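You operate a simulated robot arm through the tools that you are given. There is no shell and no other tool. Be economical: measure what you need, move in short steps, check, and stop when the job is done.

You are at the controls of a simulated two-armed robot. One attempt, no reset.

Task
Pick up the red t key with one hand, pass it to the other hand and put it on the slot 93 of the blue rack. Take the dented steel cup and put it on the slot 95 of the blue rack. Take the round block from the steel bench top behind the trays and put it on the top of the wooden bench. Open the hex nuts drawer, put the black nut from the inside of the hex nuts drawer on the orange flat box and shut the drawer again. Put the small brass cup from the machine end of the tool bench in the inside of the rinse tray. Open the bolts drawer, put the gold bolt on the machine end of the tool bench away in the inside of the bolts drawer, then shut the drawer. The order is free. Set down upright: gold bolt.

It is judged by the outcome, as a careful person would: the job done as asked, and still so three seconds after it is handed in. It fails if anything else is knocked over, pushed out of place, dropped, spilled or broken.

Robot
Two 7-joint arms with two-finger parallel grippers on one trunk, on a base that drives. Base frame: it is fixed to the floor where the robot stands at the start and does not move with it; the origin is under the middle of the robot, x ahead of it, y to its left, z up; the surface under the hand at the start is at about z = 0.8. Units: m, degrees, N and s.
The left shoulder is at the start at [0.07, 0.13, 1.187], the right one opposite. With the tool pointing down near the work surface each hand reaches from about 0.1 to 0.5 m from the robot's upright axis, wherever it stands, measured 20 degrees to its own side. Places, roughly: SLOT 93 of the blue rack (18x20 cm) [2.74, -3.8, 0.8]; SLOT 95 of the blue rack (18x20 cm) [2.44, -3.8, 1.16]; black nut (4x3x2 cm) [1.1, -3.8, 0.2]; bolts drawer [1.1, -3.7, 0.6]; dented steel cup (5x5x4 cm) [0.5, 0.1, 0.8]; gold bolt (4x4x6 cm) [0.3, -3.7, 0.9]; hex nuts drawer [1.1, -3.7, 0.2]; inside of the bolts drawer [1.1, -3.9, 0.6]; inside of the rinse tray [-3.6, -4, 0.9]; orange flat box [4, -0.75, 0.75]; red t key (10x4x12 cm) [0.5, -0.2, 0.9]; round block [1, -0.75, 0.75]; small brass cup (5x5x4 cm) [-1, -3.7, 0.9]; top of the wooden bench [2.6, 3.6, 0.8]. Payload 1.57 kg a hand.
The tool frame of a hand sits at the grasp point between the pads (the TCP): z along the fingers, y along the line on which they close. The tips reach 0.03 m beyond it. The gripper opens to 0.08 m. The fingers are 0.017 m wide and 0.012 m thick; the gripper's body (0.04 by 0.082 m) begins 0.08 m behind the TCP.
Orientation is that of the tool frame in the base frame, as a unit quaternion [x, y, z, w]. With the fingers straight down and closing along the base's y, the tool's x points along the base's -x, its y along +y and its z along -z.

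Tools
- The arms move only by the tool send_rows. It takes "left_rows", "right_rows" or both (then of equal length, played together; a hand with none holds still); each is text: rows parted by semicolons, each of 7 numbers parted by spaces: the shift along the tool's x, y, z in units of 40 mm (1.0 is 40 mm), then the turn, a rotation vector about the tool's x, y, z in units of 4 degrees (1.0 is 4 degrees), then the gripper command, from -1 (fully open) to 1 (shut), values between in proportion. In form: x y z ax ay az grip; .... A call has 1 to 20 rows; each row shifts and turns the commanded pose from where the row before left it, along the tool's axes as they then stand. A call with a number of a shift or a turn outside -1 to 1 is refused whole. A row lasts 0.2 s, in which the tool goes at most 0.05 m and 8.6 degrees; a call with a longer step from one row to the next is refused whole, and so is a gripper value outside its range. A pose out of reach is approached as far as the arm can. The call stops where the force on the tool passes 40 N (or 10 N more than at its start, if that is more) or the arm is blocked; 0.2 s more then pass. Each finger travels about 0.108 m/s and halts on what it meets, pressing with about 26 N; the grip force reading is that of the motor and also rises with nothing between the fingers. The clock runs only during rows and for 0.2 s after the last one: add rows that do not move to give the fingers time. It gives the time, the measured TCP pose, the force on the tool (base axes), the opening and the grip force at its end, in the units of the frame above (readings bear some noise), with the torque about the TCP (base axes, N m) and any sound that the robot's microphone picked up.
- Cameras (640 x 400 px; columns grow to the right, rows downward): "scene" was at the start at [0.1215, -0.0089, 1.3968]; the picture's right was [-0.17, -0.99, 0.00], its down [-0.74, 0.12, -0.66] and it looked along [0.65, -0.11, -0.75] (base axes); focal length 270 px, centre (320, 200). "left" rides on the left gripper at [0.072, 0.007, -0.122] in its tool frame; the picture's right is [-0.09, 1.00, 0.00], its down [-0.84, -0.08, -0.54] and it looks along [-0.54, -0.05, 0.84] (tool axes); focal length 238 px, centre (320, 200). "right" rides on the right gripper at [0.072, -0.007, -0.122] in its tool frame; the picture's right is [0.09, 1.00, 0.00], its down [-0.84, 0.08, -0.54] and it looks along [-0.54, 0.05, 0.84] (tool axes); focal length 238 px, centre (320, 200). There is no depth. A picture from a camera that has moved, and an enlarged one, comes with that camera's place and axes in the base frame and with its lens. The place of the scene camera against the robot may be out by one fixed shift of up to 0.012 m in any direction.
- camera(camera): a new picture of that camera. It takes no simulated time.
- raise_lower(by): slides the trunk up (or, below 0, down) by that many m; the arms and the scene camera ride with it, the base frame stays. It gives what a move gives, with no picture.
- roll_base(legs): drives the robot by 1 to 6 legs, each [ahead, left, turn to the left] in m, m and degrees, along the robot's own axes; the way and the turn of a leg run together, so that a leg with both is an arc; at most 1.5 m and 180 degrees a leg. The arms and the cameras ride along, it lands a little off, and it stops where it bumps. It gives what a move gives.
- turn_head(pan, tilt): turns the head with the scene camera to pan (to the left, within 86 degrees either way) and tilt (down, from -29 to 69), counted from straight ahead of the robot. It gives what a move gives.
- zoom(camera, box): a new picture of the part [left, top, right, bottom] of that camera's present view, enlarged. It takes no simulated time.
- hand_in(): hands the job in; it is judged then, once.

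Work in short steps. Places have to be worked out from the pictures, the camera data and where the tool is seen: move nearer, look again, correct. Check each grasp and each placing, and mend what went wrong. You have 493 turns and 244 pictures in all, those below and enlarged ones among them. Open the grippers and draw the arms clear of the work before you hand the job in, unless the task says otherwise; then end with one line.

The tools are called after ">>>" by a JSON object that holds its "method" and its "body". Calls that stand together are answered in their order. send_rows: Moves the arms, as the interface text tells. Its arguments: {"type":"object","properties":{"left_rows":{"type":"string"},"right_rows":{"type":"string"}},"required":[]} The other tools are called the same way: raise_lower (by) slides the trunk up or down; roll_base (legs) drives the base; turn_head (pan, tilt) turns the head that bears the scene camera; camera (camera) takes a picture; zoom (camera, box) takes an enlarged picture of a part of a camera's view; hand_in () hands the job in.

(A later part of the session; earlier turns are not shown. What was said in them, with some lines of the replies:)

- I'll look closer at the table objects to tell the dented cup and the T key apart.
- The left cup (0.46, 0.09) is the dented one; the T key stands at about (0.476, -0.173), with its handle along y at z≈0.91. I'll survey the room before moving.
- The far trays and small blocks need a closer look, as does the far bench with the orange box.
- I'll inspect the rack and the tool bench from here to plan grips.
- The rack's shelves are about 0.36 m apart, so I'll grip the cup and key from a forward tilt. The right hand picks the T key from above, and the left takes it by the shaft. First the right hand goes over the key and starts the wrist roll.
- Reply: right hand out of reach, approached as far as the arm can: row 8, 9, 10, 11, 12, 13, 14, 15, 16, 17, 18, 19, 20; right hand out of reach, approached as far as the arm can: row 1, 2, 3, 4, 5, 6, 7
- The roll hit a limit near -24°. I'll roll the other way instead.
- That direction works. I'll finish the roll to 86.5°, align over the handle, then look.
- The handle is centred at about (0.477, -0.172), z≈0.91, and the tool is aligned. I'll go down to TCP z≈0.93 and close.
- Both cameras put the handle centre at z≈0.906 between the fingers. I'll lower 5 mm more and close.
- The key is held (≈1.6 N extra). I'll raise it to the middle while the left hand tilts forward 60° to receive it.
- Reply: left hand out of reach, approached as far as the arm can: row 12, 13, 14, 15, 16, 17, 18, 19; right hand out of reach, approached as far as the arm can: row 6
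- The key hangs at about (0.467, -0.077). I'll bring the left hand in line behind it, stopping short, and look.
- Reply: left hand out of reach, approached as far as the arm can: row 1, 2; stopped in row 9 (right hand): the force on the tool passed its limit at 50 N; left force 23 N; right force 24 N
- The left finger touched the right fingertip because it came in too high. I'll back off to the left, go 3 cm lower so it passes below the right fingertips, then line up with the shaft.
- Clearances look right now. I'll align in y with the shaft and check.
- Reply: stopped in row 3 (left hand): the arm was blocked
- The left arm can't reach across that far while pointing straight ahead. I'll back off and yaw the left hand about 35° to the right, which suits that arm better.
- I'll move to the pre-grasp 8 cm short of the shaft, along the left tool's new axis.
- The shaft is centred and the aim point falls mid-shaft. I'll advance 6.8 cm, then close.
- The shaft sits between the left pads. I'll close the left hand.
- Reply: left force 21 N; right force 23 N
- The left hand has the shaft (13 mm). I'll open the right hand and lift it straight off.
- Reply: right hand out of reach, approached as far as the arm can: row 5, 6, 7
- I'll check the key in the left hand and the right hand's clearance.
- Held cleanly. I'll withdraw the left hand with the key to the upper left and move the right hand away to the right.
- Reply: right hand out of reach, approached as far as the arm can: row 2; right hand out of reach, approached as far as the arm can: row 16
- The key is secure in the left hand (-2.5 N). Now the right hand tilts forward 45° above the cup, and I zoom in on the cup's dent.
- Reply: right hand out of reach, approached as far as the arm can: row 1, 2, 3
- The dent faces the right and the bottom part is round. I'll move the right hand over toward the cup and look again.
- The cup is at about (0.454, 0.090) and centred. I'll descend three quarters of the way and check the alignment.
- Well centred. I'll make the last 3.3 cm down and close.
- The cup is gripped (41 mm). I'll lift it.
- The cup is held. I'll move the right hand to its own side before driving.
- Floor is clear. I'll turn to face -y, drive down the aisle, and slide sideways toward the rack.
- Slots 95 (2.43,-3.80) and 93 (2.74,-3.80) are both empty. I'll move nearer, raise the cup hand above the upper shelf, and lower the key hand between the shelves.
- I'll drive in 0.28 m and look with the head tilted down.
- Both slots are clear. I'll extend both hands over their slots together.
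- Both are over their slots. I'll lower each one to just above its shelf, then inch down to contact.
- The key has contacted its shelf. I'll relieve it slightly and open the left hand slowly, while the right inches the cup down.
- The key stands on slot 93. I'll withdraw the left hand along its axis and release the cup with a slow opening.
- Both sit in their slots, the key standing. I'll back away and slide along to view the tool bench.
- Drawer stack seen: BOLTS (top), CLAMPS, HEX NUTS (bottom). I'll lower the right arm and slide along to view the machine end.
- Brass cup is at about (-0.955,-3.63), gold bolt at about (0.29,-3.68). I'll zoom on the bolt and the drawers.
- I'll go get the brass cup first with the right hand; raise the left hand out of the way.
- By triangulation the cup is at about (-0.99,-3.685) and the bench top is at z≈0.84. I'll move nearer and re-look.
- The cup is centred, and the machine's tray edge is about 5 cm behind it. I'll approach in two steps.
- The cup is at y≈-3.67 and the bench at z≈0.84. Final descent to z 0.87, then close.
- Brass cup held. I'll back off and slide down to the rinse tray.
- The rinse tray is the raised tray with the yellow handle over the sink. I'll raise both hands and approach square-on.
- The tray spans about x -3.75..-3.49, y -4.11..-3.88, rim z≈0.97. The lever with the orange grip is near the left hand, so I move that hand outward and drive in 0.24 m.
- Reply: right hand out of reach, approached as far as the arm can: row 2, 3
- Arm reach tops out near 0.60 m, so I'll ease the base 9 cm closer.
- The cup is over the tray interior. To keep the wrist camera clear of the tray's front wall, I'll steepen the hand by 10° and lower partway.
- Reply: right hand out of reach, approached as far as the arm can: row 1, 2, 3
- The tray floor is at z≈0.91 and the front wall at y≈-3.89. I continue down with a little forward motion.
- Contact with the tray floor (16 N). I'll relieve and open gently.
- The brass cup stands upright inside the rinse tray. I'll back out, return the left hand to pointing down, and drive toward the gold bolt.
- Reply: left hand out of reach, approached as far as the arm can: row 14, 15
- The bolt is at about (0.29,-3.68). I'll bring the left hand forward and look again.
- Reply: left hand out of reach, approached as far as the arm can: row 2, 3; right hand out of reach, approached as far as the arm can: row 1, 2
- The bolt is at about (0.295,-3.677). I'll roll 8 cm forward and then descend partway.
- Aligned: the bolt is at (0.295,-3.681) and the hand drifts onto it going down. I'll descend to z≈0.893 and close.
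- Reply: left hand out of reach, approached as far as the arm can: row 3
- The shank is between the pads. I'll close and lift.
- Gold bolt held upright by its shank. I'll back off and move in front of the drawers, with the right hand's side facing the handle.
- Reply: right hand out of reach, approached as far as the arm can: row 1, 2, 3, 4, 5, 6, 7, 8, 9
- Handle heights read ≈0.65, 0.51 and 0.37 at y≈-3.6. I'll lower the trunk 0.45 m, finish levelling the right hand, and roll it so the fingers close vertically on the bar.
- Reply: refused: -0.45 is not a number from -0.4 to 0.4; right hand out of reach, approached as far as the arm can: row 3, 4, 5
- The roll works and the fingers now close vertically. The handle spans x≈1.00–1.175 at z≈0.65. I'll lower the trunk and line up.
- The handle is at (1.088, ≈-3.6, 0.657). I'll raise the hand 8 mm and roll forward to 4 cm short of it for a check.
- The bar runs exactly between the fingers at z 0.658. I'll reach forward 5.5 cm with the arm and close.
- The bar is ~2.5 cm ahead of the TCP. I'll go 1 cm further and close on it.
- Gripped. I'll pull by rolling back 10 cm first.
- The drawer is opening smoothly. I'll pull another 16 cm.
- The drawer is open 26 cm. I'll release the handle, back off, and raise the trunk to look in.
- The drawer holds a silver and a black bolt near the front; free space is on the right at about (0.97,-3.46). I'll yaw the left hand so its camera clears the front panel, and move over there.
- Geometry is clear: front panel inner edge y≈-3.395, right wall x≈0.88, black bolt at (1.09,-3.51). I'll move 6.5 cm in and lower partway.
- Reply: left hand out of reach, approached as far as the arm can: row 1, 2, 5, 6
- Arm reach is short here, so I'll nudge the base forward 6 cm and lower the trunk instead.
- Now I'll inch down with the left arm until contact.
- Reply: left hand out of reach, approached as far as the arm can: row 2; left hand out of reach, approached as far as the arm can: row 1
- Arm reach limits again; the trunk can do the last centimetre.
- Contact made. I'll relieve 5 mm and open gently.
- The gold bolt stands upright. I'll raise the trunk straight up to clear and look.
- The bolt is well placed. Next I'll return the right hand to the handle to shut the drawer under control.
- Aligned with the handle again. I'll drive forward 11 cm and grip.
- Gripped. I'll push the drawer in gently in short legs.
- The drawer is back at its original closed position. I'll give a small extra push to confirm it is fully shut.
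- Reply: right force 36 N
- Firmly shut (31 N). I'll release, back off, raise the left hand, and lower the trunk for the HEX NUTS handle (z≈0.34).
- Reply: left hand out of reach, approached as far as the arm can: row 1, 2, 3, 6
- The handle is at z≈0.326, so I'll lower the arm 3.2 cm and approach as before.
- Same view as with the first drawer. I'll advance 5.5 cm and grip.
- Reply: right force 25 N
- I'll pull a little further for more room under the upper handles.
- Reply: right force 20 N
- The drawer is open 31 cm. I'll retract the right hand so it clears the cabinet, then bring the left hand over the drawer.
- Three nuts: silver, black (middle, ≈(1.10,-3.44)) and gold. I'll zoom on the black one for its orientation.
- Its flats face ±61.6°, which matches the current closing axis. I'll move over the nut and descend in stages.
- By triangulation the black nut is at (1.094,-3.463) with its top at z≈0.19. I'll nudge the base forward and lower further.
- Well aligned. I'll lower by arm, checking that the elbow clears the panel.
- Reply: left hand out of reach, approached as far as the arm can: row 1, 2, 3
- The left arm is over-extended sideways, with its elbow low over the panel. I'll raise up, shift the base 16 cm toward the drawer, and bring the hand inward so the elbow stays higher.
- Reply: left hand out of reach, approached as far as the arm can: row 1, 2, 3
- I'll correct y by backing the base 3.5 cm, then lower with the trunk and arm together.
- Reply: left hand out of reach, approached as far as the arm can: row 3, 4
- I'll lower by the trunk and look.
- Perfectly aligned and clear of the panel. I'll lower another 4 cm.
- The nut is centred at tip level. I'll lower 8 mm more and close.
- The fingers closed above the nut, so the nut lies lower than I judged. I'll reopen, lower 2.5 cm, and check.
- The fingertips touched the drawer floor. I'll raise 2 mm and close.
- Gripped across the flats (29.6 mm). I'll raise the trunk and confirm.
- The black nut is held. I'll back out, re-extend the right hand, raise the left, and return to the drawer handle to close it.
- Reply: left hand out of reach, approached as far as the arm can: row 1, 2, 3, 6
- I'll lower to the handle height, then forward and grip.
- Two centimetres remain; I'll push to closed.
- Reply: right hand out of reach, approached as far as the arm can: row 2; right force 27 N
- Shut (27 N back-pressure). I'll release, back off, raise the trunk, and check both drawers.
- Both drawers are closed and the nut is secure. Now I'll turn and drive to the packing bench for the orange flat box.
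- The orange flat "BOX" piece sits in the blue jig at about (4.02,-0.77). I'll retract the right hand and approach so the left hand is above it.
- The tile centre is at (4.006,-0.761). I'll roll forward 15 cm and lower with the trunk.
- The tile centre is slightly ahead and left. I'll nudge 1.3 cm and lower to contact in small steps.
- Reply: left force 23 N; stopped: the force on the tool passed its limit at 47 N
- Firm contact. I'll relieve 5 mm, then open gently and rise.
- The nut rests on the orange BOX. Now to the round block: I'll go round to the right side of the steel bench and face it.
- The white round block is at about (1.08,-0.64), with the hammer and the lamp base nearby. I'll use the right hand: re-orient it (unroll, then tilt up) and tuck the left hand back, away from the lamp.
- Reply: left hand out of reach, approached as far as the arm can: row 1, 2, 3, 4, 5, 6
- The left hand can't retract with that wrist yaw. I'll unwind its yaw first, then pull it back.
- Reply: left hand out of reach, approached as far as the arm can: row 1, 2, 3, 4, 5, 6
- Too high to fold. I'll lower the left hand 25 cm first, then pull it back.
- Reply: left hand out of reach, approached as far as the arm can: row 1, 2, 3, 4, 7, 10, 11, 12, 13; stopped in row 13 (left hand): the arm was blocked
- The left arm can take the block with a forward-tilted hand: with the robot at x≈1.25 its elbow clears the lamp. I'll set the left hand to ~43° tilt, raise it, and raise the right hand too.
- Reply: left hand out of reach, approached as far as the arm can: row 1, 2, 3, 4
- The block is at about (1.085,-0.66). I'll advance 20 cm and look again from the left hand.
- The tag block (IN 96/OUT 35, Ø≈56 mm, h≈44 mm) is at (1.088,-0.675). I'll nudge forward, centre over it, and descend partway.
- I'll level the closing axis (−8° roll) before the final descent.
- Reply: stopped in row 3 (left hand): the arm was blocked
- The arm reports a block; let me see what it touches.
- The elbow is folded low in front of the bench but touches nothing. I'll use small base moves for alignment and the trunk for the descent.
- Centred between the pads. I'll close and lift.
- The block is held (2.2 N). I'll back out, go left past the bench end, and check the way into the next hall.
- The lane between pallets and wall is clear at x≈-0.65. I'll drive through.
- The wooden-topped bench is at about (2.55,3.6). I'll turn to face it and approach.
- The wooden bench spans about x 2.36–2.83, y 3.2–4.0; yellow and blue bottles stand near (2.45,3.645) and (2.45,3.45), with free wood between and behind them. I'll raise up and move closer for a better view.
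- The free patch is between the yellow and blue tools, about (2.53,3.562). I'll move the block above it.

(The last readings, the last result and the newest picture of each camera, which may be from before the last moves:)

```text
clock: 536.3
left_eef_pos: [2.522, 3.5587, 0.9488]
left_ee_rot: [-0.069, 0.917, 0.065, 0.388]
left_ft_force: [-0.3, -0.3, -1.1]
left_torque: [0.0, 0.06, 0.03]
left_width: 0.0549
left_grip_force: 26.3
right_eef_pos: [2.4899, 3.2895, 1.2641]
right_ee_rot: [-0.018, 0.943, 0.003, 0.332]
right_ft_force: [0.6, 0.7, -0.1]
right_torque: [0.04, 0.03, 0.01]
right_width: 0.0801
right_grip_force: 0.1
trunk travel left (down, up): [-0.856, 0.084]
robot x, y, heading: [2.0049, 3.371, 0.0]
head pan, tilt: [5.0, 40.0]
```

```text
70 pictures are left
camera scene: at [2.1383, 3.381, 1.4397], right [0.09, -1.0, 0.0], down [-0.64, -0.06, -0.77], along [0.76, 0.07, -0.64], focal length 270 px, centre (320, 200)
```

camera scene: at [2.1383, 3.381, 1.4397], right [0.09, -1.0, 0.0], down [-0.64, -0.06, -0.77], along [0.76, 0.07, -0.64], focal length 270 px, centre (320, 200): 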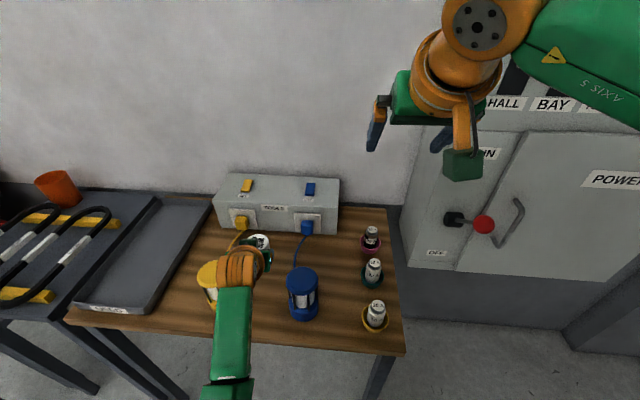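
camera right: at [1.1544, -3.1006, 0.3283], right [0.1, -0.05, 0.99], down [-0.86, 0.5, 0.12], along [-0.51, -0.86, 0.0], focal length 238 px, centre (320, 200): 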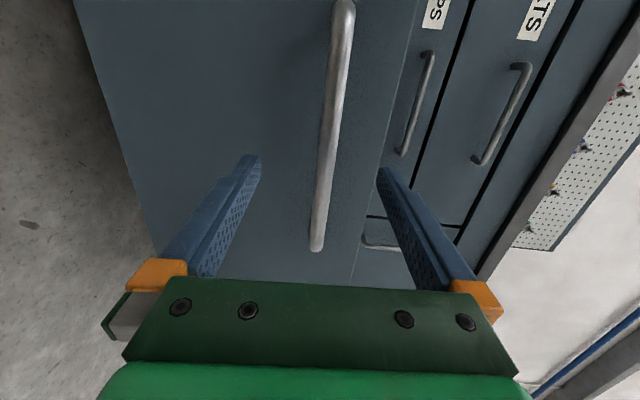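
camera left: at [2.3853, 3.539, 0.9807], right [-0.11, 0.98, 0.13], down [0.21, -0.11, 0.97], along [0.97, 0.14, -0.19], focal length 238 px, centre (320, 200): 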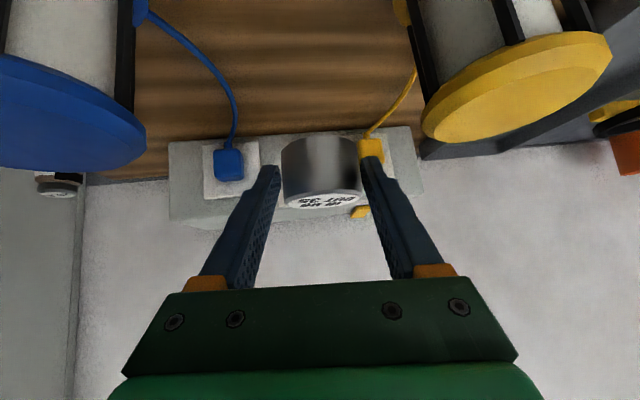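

The gap is about 12 cm wide and the hand is centred in it. I'll go 3 cm further in so the fingers open behind the tools, then lower.

>>> {"method": "roll_base", "body": {"legs": [[0.03, 0, 0]]}}

>>> {"method": "raise_lower", "body": {"by": -0.07}}

>>> {"method": "camera", "body": {"camera": "left"}}

>>> {"method": "camera", "body": {"camera": "scene"}}

```text
clock: 537.1
left_eef_pos: [2.5479, 3.5598, 0.9506]
left_ee_rot: [-0.07, 0.916, 0.065, 0.391]
left_ft_force: [-1.4, -0.9, -2.3]
left_torque: [-0.03, 0.08, 0.01]
left_width: 0.0549
left_grip_force: 25.7
right_eef_pos: [2.5131, 3.2895, 1.2666]
right_ee_rot: [-0.017, 0.942, 0.002, 0.335]
right_ft_force: [-1.3, 0.3, -1.6]
right_torque: [0.01, -0.03, -0.02]
right_width: 0.0802
right_grip_force: 0.2
trunk travel left (down, up): [-0.856, 0.084]
robot x, y, heading: [2.0357, 3.3666, 0.1]
head pan, tilt: [5.0, 40.0]
```

```text
clock: 538.2
left_eef_pos: [2.5523, 3.5597, 0.879]
left_ee_rot: [-0.068, 0.917, 0.065, 0.388]
left_ft_force: [-0.5, 0.2, -2.4]
left_torque: [0.01, 0.08, -0.03]
left_width: 0.0549
left_grip_force: 25.8
right_eef_pos: [2.5199, 3.2886, 1.1953]
right_ee_rot: [-0.018, 0.943, 0.003, 0.332]
right_ft_force: [0.0, -0.1, -0.7]
right_torque: [0.03, -0.02, 0.02]
right_width: 0.08
right_grip_force: 0.0
trunk travel left (down, up): [-0.786, 0.154]
robot x, y, heading: [2.041, 3.3686, 0.2]
head pan, tilt: [5.0, 40.0]
```

```text
69 pictures are left
camera left: at [2.4152, 3.5392, 0.9105], right [-0.11, 0.98, 0.13], down [0.21, -0.11, 0.97], along [0.97, 0.14, -0.19], focal length 238 px, centre (320, 200)
```

left: 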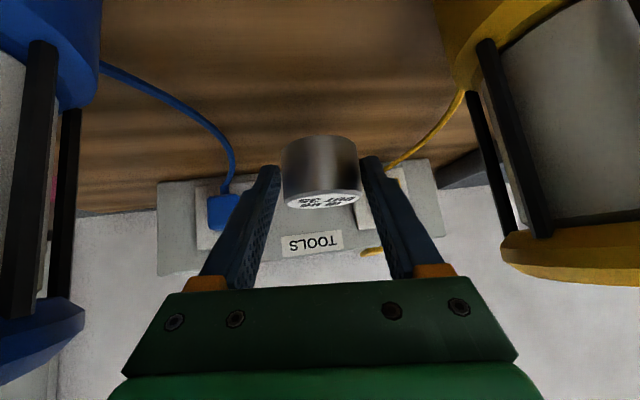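

```text
68 pictures are left
camera scene: at [2.1684, 3.3811, 1.3697], right [0.09, -1.0, 0.0], down [-0.64, -0.06, -0.77], along [0.76, 0.07, -0.64], focal length 270 px, centre (320, 200)
```

scene: 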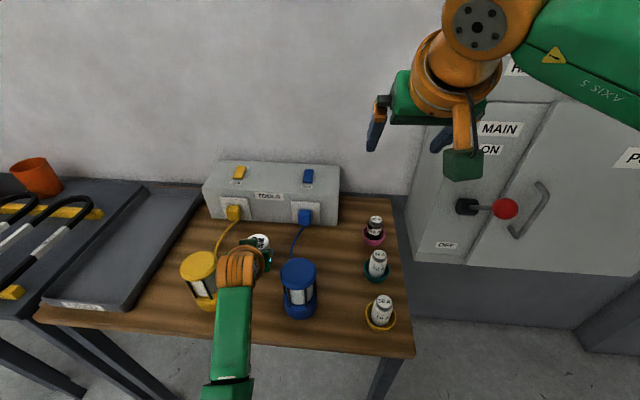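

I'll shift 1 cm left to centre the gripper body between the tools, then lower to contact.

>>> {"method": "roll_base", "body": {"legs": [[0, 0.01, 0]]}}

>>> {"method": "raise_lower", "body": {"by": -0.03}}

>>> {"method": "raise_lower", "body": {"by": -0.008}}

>>> {"method": "camera", "body": {"camera": "left"}}

```text
clock: 538.9
left_eef_pos: [2.551, 3.5679, 0.8777]
left_ee_rot: [-0.069, 0.917, 0.066, 0.388]
left_ft_force: [0.1, 0.5, -1.4]
left_torque: [-0.01, 0.06, 0.0]
left_width: 0.0546
left_grip_force: 25.8
right_eef_pos: [2.5189, 3.2972, 1.1936]
right_ee_rot: [-0.017, 0.943, 0.004, 0.333]
right_ft_force: [-0.4, -0.5, -1.1]
right_torque: [-0.02, 0.0, 0.01]
right_width: 0.0799
right_grip_force: 0.1
trunk travel left (down, up): [-0.786, 0.154]
robot x, y, heading: [2.0407, 3.3796, 0.4]
head pan, tilt: [5.0, 40.0]
```

```text
clock: 539.7
left_eef_pos: [2.5522, 3.5701, 0.8491]
left_ee_rot: [-0.068, 0.917, 0.066, 0.388]
left_ft_force: [0.0, -0.3, -2.8]
left_torque: [-0.04, 0.06, 0.0]
left_width: 0.0548
left_grip_force: 25.9
right_eef_pos: [2.5198, 3.2987, 1.1646]
right_ee_rot: [-0.017, 0.943, 0.002, 0.332]
right_ft_force: [-0.3, -0.3, -0.9]
right_torque: [0.0, -0.02, -0.02]
right_width: 0.0799
right_grip_force: 0.0
trunk travel left (down, up): [-0.756, 0.184]
robot x, y, heading: [2.0361, 3.3762, 0.1]
head pan, tilt: [5.0, 40.0]
```

```text
clock: 540.2
left_eef_pos: [2.5511, 3.5691, 0.8405]
left_ee_rot: [-0.07, 0.916, 0.066, 0.389]
left_ft_force: [-0.6, -1.3, -0.2]
left_torque: [-0.08, 0.01, -0.03]
left_width: 0.0547
left_grip_force: 26.2
right_eef_pos: [2.5178, 3.2986, 1.1554]
right_ee_rot: [-0.018, 0.943, 0.003, 0.332]
right_ft_force: [-0.5, 0.6, 0.8]
right_torque: [-0.02, -0.02, 0.0]
right_width: 0.0802
right_grip_force: 0.0
trunk travel left (down, up): [-0.748, 0.192]
robot x, y, heading: [2.0409, 3.3792, 0.3]
head pan, tilt: [5.0, 40.0]
```

```text
67 pictures are left
camera left: at [2.4148, 3.5489, 0.8729], right [-0.11, 0.98, 0.13], down [0.21, -0.11, 0.97], along [0.97, 0.14, -0.19], focal length 238 px, centre (320, 200)
```

left: 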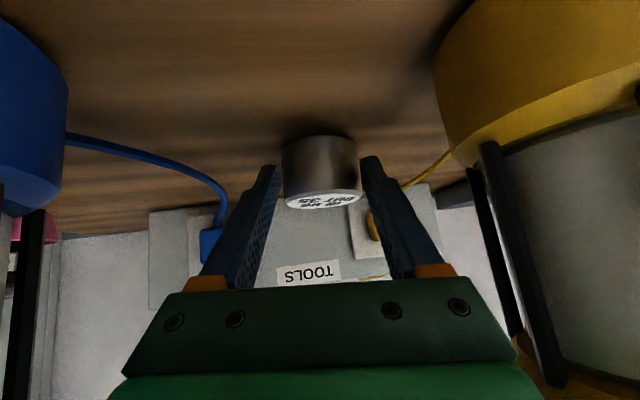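

Contact is starting. I'll go 3 mm more, then open just enough to release.

>>> {"method": "raise_lower", "body": {"by": -0.003}}

>>> {"method": "send_rows", "body": {"left_rows": "0 0 0 0 0 0 -0.3;0 0 0 0 0 0 -0.5;0 0 0 0 0 0 -0.65;0 0 0 0 0 0 -0.75;0 0 0 0 0 0 -0.75"}}

>>> {"method": "camera", "body": {"camera": "left"}}

```text
clock: 540.8
left_eef_pos: [2.5499, 3.5695, 0.8389]
left_ee_rot: [-0.07, 0.916, 0.066, 0.39]
left_ft_force: [1.2, 2.1, 9.0]
left_torque: [-0.18, -0.35, 0.07]
left_width: 0.0549
left_grip_force: 25.7
right_eef_pos: [2.5165, 3.2976, 1.1543]
right_ee_rot: [-0.018, 0.943, 0.003, 0.333]
right_ft_force: [-0.6, 0.8, 1.0]
right_torque: [-0.02, -0.04, 0.02]
right_width: 0.08
right_grip_force: 0.1
trunk travel left (down, up): [-0.745, 0.195]
robot x, y, heading: [2.0399, 3.3776, 0.1]
head pan, tilt: [5.0, 40.0]
```

```text
clock: 542.0
left_eef_pos: [2.5502, 3.5686, 0.8371]
left_ee_rot: [-0.07, 0.917, 0.066, 0.388]
left_ft_force: [0.2, -0.8, 0.2]
left_torque: [-0.01, 0.0, -0.01]
left_width: 0.0702
left_grip_force: 0.1
right_eef_pos: [2.5174, 3.2981, 1.1539]
right_ee_rot: [-0.017, 0.943, 0.003, 0.331]
right_ft_force: [-0.6, -0.5, -0.3]
right_torque: [0.0, -0.01, 0.0]
right_width: 0.0801
right_grip_force: 0.0
trunk travel left (down, up): [-0.745, 0.195]
robot x, y, heading: [2.0376, 3.378, -0.1]
head pan, tilt: [5.0, 40.0]
```

```text
66 pictures are left
camera left: at [2.4147, 3.5489, 0.8696], right [-0.11, 0.98, 0.13], down [0.21, -0.11, 0.97], along [0.97, 0.14, -0.19], focal length 238 px, centre (320, 200)
```

left: 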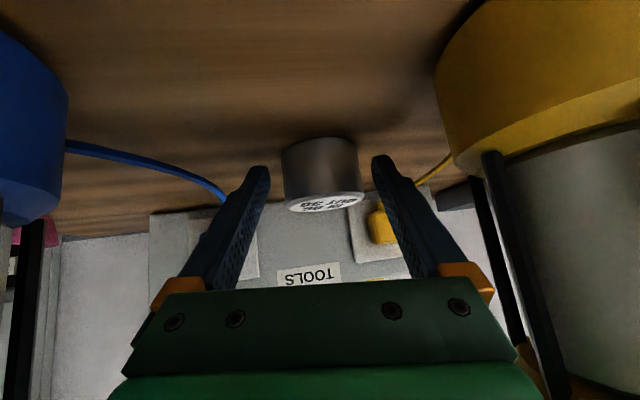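

Released and standing. I'll raise straight up, then back away and check.

>>> {"method": "raise_lower", "body": {"by": 0.19}}

>>> {"method": "roll_base", "body": {"legs": [[-0.35, 0, 0]]}}

>>> {"method": "camera", "body": {"camera": "scene"}}

```text
clock: 544.0
left_eef_pos: [2.5512, 3.5697, 1.0275]
left_ee_rot: [-0.069, 0.917, 0.066, 0.388]
left_ft_force: [0.0, 0.0, 0.3]
left_torque: [-0.03, -0.02, 0.03]
left_width: 0.0703
left_grip_force: 0.0
right_eef_pos: [2.5189, 3.2989, 1.3435]
right_ee_rot: [-0.018, 0.943, 0.003, 0.332]
right_ft_force: [1.6, 0.7, 0.7]
right_torque: [0.03, -0.01, 0.01]
right_width: 0.08
right_grip_force: 0.0
trunk travel left (down, up): [-0.935, 0.005]
robot x, y, heading: [2.0381, 3.3827, 0.0]
head pan, tilt: [5.0, 40.0]
```

```text
clock: 546.3
left_eef_pos: [2.2009, 3.5672, 1.0252]
left_ee_rot: [-0.07, 0.917, 0.066, 0.388]
left_ft_force: [0.1, 0.0, 0.4]
left_torque: [0.0, -0.01, -0.02]
left_width: 0.0701
left_grip_force: 0.0
right_eef_pos: [2.1693, 3.2974, 1.3424]
right_ee_rot: [-0.018, 0.944, 0.002, 0.331]
right_ft_force: [0.5, -0.4, 0.4]
right_torque: [0.02, -0.01, 0.01]
right_width: 0.08
right_grip_force: 0.0
trunk travel left (down, up): [-0.935, 0.005]
robot x, y, heading: [1.6858, 3.376, 0.1]
head pan, tilt: [5.0, 40.0]
```

```text
65 pictures are left
camera scene: at [1.8186, 3.3895, 1.5184], right [0.09, -1.0, 0.0], down [-0.64, -0.06, -0.76], along [0.76, 0.07, -0.64], focal length 270 px, centre (320, 200)
```

scene: 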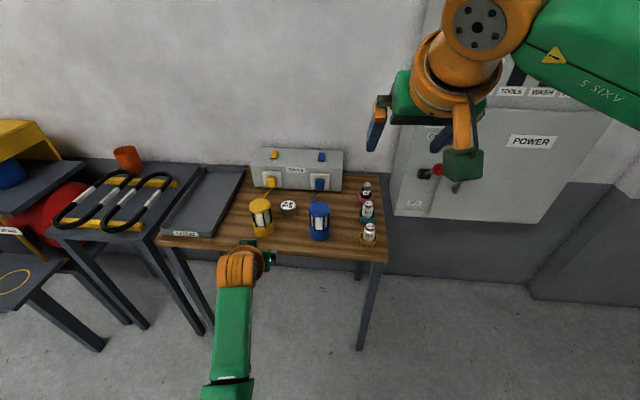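

The block stands on the wooden bench with everything around it undisturbed. The grippers are open and both arms are clear, so I hand in.

>>> {"method": "hand_in", "body": {}}

```text
The job is handed in.
```

All six tasks are done and the job is handed in: key, cups, round block, nut and bolt are all placed and both drawers are shut. The gold bolt was upright when I let go of it, but I couldn't see into the drawer after shutting it.
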